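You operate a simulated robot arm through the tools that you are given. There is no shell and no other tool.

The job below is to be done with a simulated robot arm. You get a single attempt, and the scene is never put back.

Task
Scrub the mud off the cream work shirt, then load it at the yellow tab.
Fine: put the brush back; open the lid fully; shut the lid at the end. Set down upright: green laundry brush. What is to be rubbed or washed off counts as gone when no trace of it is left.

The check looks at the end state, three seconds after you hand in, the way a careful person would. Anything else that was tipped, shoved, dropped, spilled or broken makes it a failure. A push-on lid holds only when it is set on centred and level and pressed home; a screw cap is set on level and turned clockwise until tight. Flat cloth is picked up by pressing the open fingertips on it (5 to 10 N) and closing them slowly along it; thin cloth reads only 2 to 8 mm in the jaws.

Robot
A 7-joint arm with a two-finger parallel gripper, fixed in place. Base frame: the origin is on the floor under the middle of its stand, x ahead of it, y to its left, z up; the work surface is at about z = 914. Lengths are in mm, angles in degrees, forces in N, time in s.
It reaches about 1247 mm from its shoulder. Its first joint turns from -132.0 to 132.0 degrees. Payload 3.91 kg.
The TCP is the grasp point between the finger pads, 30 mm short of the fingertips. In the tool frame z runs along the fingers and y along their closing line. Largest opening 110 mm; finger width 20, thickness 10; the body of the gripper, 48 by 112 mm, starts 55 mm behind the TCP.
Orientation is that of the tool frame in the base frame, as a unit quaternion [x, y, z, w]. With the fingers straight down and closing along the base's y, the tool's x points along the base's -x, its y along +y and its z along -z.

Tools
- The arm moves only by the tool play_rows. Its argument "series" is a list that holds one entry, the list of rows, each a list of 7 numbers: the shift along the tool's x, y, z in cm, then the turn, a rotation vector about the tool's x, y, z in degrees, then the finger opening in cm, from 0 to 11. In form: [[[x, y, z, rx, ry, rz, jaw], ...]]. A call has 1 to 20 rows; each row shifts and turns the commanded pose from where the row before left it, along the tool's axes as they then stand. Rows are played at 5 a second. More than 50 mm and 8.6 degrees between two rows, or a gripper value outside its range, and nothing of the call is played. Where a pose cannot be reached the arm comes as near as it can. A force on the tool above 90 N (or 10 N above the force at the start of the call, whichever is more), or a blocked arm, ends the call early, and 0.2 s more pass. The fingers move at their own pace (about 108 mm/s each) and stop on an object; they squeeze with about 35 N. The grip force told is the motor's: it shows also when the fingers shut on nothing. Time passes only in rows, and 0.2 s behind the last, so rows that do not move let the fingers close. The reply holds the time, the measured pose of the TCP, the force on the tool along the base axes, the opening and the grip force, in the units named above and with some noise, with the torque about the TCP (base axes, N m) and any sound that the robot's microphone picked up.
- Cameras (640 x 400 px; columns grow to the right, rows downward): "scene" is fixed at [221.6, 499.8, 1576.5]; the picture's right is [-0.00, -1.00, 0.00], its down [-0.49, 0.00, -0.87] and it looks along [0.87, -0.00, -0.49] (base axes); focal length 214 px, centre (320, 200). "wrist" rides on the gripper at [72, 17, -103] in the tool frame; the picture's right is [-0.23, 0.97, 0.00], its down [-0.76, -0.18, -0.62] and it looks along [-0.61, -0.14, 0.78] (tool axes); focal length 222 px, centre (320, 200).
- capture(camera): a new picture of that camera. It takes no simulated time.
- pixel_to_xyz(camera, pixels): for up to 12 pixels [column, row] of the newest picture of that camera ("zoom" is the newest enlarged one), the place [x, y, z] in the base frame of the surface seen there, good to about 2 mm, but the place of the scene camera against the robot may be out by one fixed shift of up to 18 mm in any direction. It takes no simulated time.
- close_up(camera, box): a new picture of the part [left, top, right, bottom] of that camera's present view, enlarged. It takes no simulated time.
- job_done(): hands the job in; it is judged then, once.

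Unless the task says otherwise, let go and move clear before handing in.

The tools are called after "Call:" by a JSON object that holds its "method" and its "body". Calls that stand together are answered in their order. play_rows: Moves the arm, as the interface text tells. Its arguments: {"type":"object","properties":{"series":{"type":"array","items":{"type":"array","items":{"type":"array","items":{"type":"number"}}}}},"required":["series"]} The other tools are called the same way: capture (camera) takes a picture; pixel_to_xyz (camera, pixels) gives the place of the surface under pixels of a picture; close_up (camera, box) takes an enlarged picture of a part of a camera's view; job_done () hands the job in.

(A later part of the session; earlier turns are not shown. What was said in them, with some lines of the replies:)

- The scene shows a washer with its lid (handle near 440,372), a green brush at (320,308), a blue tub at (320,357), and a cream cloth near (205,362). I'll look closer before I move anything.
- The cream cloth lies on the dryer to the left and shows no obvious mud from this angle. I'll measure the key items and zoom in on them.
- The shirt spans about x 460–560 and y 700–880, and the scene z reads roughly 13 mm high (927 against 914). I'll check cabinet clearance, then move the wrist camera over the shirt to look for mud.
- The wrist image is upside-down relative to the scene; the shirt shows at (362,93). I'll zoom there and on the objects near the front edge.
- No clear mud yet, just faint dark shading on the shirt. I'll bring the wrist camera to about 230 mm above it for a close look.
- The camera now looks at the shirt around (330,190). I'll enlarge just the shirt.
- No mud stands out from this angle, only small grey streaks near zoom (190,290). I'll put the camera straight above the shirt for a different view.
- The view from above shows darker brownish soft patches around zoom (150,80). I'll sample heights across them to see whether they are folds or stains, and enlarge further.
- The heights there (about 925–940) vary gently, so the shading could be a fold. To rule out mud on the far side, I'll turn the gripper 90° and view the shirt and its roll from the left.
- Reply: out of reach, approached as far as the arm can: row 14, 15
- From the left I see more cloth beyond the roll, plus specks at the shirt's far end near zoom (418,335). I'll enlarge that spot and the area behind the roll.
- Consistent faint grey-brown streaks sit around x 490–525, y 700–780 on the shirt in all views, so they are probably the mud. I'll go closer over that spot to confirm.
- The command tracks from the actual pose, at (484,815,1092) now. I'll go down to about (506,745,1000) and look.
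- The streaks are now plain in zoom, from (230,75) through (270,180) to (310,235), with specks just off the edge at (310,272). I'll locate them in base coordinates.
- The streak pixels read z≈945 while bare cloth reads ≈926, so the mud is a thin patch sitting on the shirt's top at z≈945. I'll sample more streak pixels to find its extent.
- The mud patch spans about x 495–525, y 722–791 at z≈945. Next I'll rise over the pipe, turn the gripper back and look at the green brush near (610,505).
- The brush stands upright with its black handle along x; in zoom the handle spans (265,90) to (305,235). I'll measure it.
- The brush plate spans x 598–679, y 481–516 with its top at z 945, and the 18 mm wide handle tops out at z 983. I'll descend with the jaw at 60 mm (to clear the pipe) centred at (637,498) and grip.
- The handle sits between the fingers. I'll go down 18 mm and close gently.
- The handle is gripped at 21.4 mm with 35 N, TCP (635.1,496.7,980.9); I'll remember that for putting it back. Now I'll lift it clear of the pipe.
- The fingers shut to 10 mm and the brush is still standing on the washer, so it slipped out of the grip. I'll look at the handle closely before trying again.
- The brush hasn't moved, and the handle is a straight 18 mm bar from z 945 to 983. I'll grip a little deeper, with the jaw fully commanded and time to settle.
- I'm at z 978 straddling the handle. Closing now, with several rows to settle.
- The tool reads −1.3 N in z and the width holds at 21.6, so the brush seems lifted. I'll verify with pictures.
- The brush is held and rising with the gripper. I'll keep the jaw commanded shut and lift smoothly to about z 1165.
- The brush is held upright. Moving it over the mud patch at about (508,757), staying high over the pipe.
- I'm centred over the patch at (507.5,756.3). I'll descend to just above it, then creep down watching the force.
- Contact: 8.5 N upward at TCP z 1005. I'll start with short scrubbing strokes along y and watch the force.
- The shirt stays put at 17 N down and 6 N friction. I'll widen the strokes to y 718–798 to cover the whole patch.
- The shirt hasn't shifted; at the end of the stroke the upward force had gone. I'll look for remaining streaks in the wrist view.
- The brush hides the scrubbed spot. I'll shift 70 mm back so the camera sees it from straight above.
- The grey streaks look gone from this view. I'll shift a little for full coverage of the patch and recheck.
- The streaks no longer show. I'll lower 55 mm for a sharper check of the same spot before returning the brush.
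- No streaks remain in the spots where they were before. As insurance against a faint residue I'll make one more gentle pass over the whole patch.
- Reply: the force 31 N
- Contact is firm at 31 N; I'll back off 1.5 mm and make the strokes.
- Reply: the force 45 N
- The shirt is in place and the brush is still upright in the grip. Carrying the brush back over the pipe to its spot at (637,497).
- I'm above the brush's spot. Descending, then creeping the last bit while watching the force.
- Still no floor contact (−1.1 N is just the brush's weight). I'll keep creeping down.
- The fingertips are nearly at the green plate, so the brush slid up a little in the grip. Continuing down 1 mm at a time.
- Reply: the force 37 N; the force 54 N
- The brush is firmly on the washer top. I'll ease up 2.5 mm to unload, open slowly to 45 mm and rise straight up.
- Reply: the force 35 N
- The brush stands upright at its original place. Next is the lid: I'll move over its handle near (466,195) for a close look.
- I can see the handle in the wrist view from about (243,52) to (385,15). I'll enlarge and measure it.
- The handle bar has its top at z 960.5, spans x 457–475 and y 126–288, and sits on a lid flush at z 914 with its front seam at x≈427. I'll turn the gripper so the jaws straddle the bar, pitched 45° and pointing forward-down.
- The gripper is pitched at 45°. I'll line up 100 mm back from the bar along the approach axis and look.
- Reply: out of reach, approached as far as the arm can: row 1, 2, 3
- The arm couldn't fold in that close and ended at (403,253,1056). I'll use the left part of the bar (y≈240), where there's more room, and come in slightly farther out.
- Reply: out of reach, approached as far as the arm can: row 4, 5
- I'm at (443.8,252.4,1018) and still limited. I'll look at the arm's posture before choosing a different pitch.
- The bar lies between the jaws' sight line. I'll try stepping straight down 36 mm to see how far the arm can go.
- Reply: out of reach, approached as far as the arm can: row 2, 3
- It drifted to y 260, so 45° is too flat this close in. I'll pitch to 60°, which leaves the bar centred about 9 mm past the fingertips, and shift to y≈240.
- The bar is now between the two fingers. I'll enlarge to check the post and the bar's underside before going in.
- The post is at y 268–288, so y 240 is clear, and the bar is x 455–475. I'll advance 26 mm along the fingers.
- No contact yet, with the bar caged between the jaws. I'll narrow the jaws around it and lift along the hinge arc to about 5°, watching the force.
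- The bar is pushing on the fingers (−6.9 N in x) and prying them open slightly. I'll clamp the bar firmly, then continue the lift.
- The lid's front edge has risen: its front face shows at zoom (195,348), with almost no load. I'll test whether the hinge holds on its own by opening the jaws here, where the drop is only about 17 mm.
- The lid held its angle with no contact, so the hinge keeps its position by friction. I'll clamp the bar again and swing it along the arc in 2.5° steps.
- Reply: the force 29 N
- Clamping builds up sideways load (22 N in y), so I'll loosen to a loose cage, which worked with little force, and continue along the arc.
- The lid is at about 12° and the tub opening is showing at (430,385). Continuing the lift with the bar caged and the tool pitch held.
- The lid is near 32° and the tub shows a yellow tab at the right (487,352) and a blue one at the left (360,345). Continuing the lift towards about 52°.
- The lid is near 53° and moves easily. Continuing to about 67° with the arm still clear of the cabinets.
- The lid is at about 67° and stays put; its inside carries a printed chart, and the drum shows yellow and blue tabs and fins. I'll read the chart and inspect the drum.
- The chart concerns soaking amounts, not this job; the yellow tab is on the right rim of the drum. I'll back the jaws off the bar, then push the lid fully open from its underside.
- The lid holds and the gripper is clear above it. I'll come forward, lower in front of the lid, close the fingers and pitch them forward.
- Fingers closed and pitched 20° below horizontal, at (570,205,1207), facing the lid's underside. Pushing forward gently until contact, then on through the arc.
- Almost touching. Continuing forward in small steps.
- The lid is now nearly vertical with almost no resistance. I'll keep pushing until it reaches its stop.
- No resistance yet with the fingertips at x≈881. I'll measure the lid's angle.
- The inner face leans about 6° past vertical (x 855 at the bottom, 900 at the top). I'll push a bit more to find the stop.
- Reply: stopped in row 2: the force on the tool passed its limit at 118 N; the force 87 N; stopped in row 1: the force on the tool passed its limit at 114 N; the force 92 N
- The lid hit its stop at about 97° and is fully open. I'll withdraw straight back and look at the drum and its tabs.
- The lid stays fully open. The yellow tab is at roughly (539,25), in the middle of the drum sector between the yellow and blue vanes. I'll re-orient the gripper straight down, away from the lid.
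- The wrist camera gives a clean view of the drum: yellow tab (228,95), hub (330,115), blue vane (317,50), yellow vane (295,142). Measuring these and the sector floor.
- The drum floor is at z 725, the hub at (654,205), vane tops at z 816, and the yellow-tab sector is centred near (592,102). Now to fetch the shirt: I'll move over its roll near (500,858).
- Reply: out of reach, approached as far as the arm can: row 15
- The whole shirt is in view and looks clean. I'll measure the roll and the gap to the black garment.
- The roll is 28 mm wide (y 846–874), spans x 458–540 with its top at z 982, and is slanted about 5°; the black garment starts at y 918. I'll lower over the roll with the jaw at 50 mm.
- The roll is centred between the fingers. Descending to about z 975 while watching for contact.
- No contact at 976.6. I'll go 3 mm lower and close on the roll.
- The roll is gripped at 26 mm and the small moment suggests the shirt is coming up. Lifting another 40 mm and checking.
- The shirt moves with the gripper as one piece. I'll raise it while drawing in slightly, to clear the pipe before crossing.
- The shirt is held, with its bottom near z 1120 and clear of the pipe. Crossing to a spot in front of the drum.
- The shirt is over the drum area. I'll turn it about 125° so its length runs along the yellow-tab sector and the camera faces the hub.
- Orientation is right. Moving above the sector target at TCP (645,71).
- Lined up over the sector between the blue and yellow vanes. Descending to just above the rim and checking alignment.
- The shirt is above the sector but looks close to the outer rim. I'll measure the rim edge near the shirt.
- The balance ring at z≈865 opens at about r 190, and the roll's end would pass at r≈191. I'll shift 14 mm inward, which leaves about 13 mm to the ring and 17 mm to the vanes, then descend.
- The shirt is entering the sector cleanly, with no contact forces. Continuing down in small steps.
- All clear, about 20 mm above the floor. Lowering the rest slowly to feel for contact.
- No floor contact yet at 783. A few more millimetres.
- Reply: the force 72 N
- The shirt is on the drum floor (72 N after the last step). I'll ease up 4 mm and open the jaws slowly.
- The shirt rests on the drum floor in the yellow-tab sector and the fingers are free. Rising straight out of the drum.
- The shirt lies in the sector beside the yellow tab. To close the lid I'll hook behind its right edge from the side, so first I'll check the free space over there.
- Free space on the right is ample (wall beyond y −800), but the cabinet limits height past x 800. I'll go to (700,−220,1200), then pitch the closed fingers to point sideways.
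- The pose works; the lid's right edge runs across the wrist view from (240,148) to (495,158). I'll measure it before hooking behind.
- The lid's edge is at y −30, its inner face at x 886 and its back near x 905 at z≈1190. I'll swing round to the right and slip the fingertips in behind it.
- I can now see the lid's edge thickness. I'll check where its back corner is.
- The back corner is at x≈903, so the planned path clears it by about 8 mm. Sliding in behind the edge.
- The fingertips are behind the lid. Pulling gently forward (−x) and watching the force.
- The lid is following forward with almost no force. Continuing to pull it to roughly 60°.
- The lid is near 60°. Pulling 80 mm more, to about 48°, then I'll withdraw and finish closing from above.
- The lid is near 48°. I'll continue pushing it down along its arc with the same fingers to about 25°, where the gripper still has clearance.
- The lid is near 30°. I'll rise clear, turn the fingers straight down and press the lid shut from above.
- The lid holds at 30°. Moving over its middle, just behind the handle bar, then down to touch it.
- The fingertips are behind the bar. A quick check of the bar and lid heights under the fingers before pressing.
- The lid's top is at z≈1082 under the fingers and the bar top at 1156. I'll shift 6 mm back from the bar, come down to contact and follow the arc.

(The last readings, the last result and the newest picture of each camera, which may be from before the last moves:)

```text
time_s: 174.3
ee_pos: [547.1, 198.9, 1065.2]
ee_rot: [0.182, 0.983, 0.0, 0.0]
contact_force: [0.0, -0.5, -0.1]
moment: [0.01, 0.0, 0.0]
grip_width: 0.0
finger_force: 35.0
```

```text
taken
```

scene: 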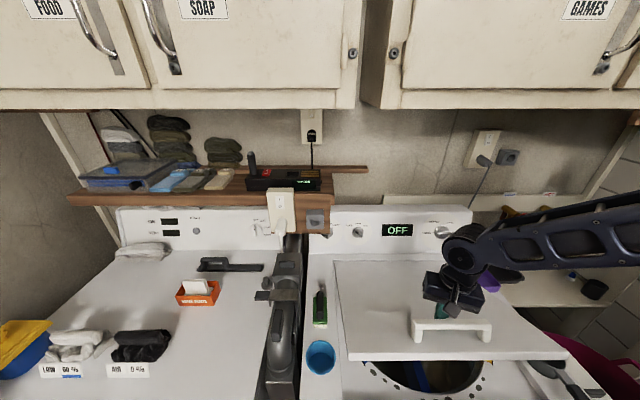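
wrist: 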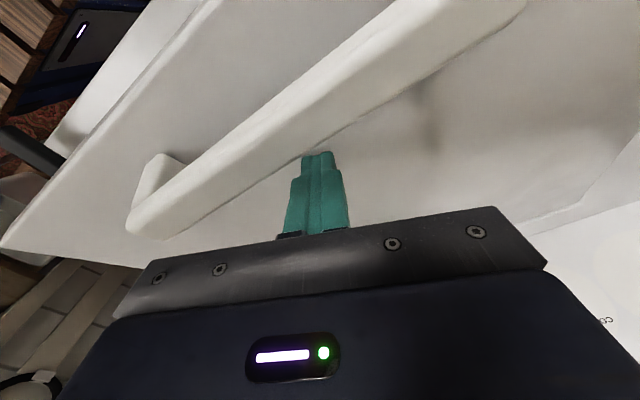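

The lid is closing smoothly, near 20°. Continuing down the arc.

Call:
{"method": "play_rows", "body": {"series": [[[0.38, -0.15, 1.52, 0, 0, 0, 0], [0.38, -0.15, 1.52, 0, 0, 0, 0], [0.27, -0.1, 1.52, 0, 0, 0, 0], [0.27, -0.1, 1.52, 0, 0, 0, 0], [0, 0, 0, 0, 0, 0, 0]]]}}

Call:
{"method": "play_rows", "body": {"series": [[[0.15, -0.06, 1.5, 0, 0, 0, 0], [0.15, -0.06, 1.5, 0, 0, 0, 0], [0, 0, 0, 0, 0, 0, 0]]]}}

Call:
{"method": "capture", "body": {"camera": "wrist"}}

Call:
{"method": "capture", "body": {"camera": "scene"}}

```text
time_s: 175.5
ee_pos: [530.6, 199.9, 1001.3]
ee_rot: [0.182, 0.983, 0.0, 0.0]
contact_force: [-0.1, -1.3, 0.3]
moment: [0.01, -0.01, 0.02]
grip_width: 0.0
finger_force: 34.9
```

```text
time_s: 176.3
ee_pos: [528.4, 199.4, 972.7]
ee_rot: [0.182, 0.983, -0.001, 0.0]
contact_force: [0.5, -0.8, 0.1]
moment: [0.03, 0.02, -0.01]
grip_width: 0.3
finger_force: 35.4
```

```text
taken
```

wrist: 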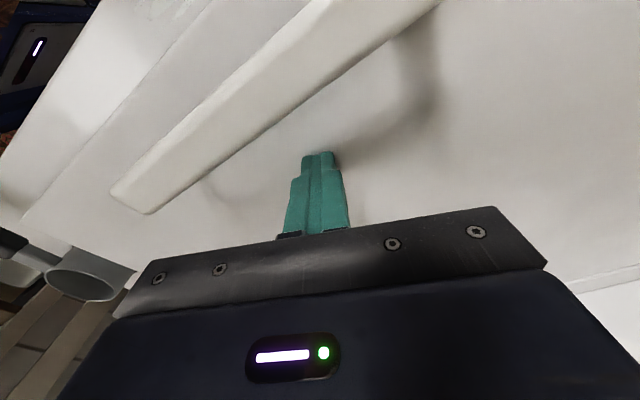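

```text
taken
```

scene: 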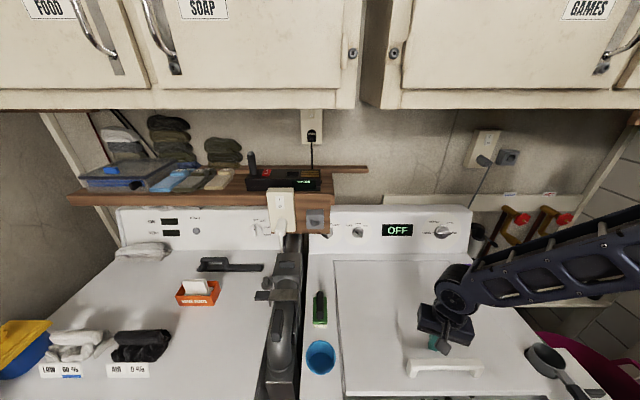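

Almost shut. Pressing the last part down until it bears firmly.

Call:
{"method": "play_rows", "body": {"series": [[[0, 0, 1.0, 0, 0, 0, 0], [0, 0, 1.0, 0, 0, 0, 0], [0, 0, 0.5, 0, 0, 0, 0], [0, 0, 0, 0, 0, 0, 0]]]}}

Call:
{"method": "play_rows", "body": {"series": [[[0, 0, 0.3, 0, 0, 0, 0], [0, 0, 0, 0, 0, 0, 0]]]}}

Call:
{"method": "capture", "body": {"camera": "scene"}}

```text
time_s: 177.3
ee_pos: [527.1, 200.5, 947.6]
ee_rot: [0.182, 0.983, 0.0, 0.0]
contact_force: [0.5, -0.4, -0.2]
moment: [-0.01, 0.0, 0.01]
grip_width: 0.2
finger_force: 34.9
```

```text
time_s: 177.9
ee_pos: [528.0, 201.3, 944.9]
ee_rot: [0.182, 0.983, 0.0, 0.0]
contact_force: [0.1, -0.3, 0.5]
moment: [-0.03, 0.0, 0.01]
grip_width: 0.0
finger_force: 34.5
```

```text
taken
```

scene: 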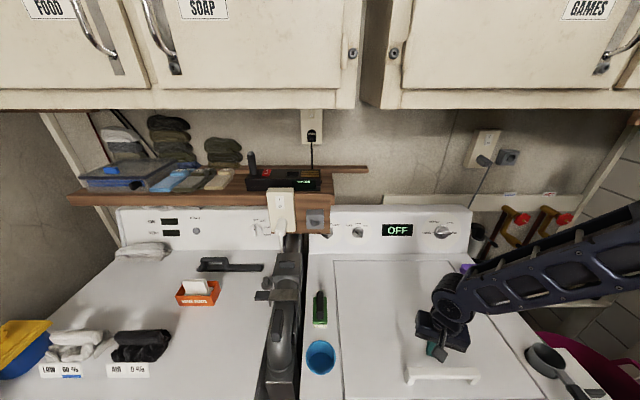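

Call:
{"method": "play_rows", "body": {"series": [[[0, 0, 0.2, 0, 0, 0, 0], [0, 0, 0, 0, 0, 0, 0]]]}}

Call:
{"method": "play_rows", "body": {"series": [[[0, 0, 0.1, 0, 0, 0, 0], [0, 0, 0, 0, 0, 0, 0]]]}}

```text
time_s: 178.5
ee_pos: [527.7, 199.5, 943.3]
ee_rot: [0.183, 0.983, 0.001, 0.0]
contact_force: [-5.6, -4.8, 36.7]
moment: [-0.16, 0.27, 0.03]
grip_width: 0.0
finger_force: 34.9
```

```text
time_s: 179.1
ee_pos: [527.7, 199.9, 944.2]
ee_rot: [0.183, 0.983, 0.002, 0.001]
contact_force: [-13.7, 0.0, 68.6]
moment: [-0.01, 0.54, -0.62]
grip_width: 0.0
finger_force: 34.7
```

The lid bears 68 N, so it is down on its seat. Rising clear and inspecting everything.

Call:
{"method": "play_rows", "body": {"series": [[[0, 0, -1, 0, 0, 0, 0], [0, 0, -2, 0, 0, 0, 0], [0, 0, -4, 0, 0, 0, 0], [0, 0, -4, 0, 0, 0, 0], [0, 0, -4, 0, 0, 0, 0], [0, 0, -4, 0, 0, 0, 0], [0, 0, -4, 0, 0, 0, 0], [0, 0, -4, 0, 0, 0, 0], [0, 0, 0, 0, 0, 0, 0]]]}}

Call:
{"method": "capture", "body": {"camera": "wrist"}}

Call:
{"method": "capture", "body": {"camera": "scene"}}

Call:
{"method": "close_up", "body": {"camera": "scene", "box": [290, 230, 560, 400]}}

```text
time_s: 181.1
ee_pos: [527.8, 202.5, 1212.2]
ee_rot: [0.182, 0.983, 0.0, 0.0]
contact_force: [0.5, -0.4, 0.0]
moment: [0.02, 0.01, 0.02]
grip_width: 0.0
finger_force: 35.1
```

```text
taken
```

wrist: 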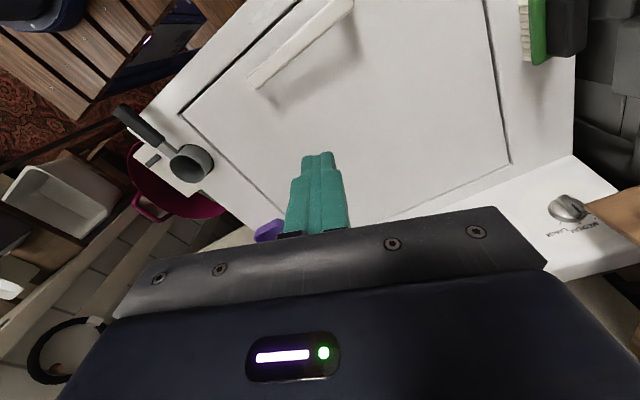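

```text
taken
```

scene: 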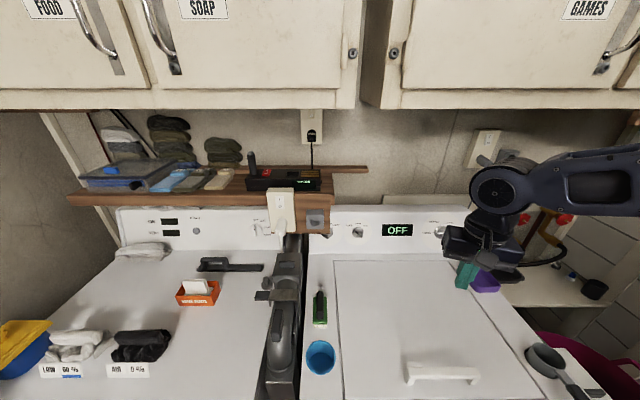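

```text
2.35 times, centred on (425, 315) of scene
```

zoom: 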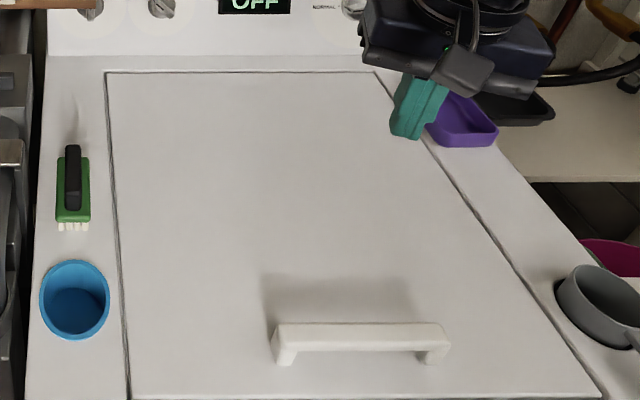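

The lid is flush again and everything else looks as at the start. I'll confirm the handle height and brush position against the initial readings, and move the arm clear.

Call:
{"method": "pixel_to_xyz", "body": {"camera": "scene", "pixels": [[440, 372], [404, 378], [345, 397], [336, 262], [320, 310], [320, 295], [200, 294], [480, 280]]}}

Call:
{"method": "play_rows", "body": {"series": [[[0, 0, -4, 0, 0, 0, 2], [0, 0, -4, 0, 0, 0, 4], [0, 0, -4, 0, 0, 0, 6], [0, 0, -4, 0, 0, 0, 6], [0, 0, 0, 0, 0, 0, 6]]]}}

Call:
{"method": "capture", "body": {"camera": "scene"}}

Call:
{"method": "close_up", "body": {"camera": "scene", "box": [0, 220, 300, 400]}}

```text
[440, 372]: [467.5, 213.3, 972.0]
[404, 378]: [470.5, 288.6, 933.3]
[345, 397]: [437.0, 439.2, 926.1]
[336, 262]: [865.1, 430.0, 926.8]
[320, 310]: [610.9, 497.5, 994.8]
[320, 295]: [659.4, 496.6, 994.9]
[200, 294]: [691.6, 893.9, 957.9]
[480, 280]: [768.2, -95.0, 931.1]
```

```text
time_s: 182.3
ee_pos: [531.7, 198.2, 1375.1]
ee_rot: [0.183, 0.983, 0.001, -0.001]
contact_force: [-0.2, -0.8, -0.4]
moment: [-0.02, 0.0, -0.04]
grip_width: 59.7
finger_force: 0.0
```

```text
taken
```

scene: 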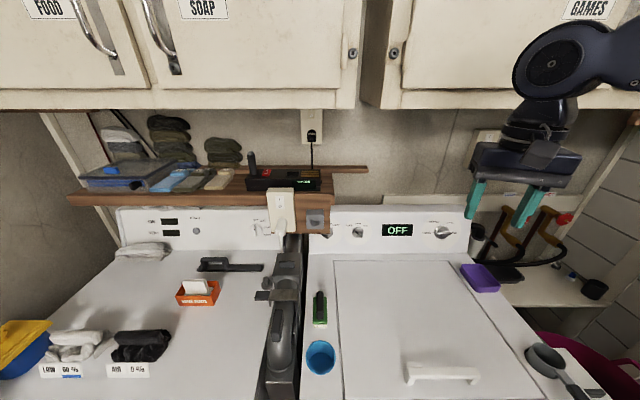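

```text
2.13 times, centred on (150, 310) of scene
```

zoom: 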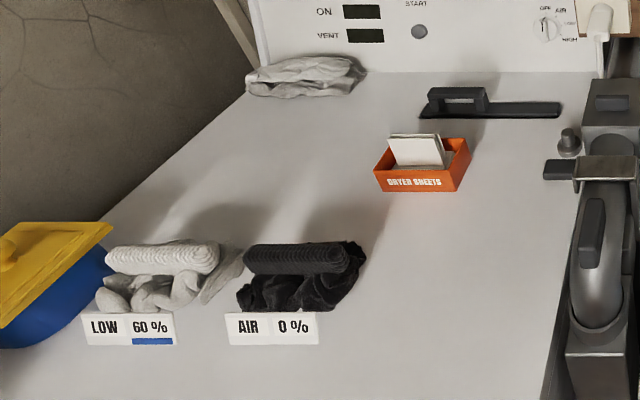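

Readings match the start: the handle is at z 972 (was 972.4), the brush is upright at its original spot, and the other items haven't moved. The shirt was free of streaks when I last inspected it up close and is now in the yellow-tab sector with the lid shut. The arm is clear and holding nothing, so I'm handing in.

Call:
{"method": "job_done", "body": {}}

```text
The job is handed in.
```

The mud is scrubbed off the cream work shirt, and the shirt is in the washer drum beside the yellow tab. I've handed the job in.

- **Mud:** I scrubbed the patch in two passes. I inspected it closely after the first pass and no streaks were left. I only saw the top of the shirt; the underside was never visible.
- **Shirt:** It lies on the drum floor between the yellow and blue vanes, next to the yellow tab on the rim.
- **Brush:** It is standing upright in its original place. My first attempt to lift it slipped, but it didn't move or tip.
- **Lid:** I opened it fully to its stop. At the end I pressed it shut, and it reads flush at the same height as at the start. Pushing it against the stop briefly put up to 118 N on the arm, above the 90 N limit, so those moves cut out early. I saw no damage.
- **Everything else:** The other garments, labels, dryer sheets and trays look unmoved in the final picture. The arm is clear and holding nothing.
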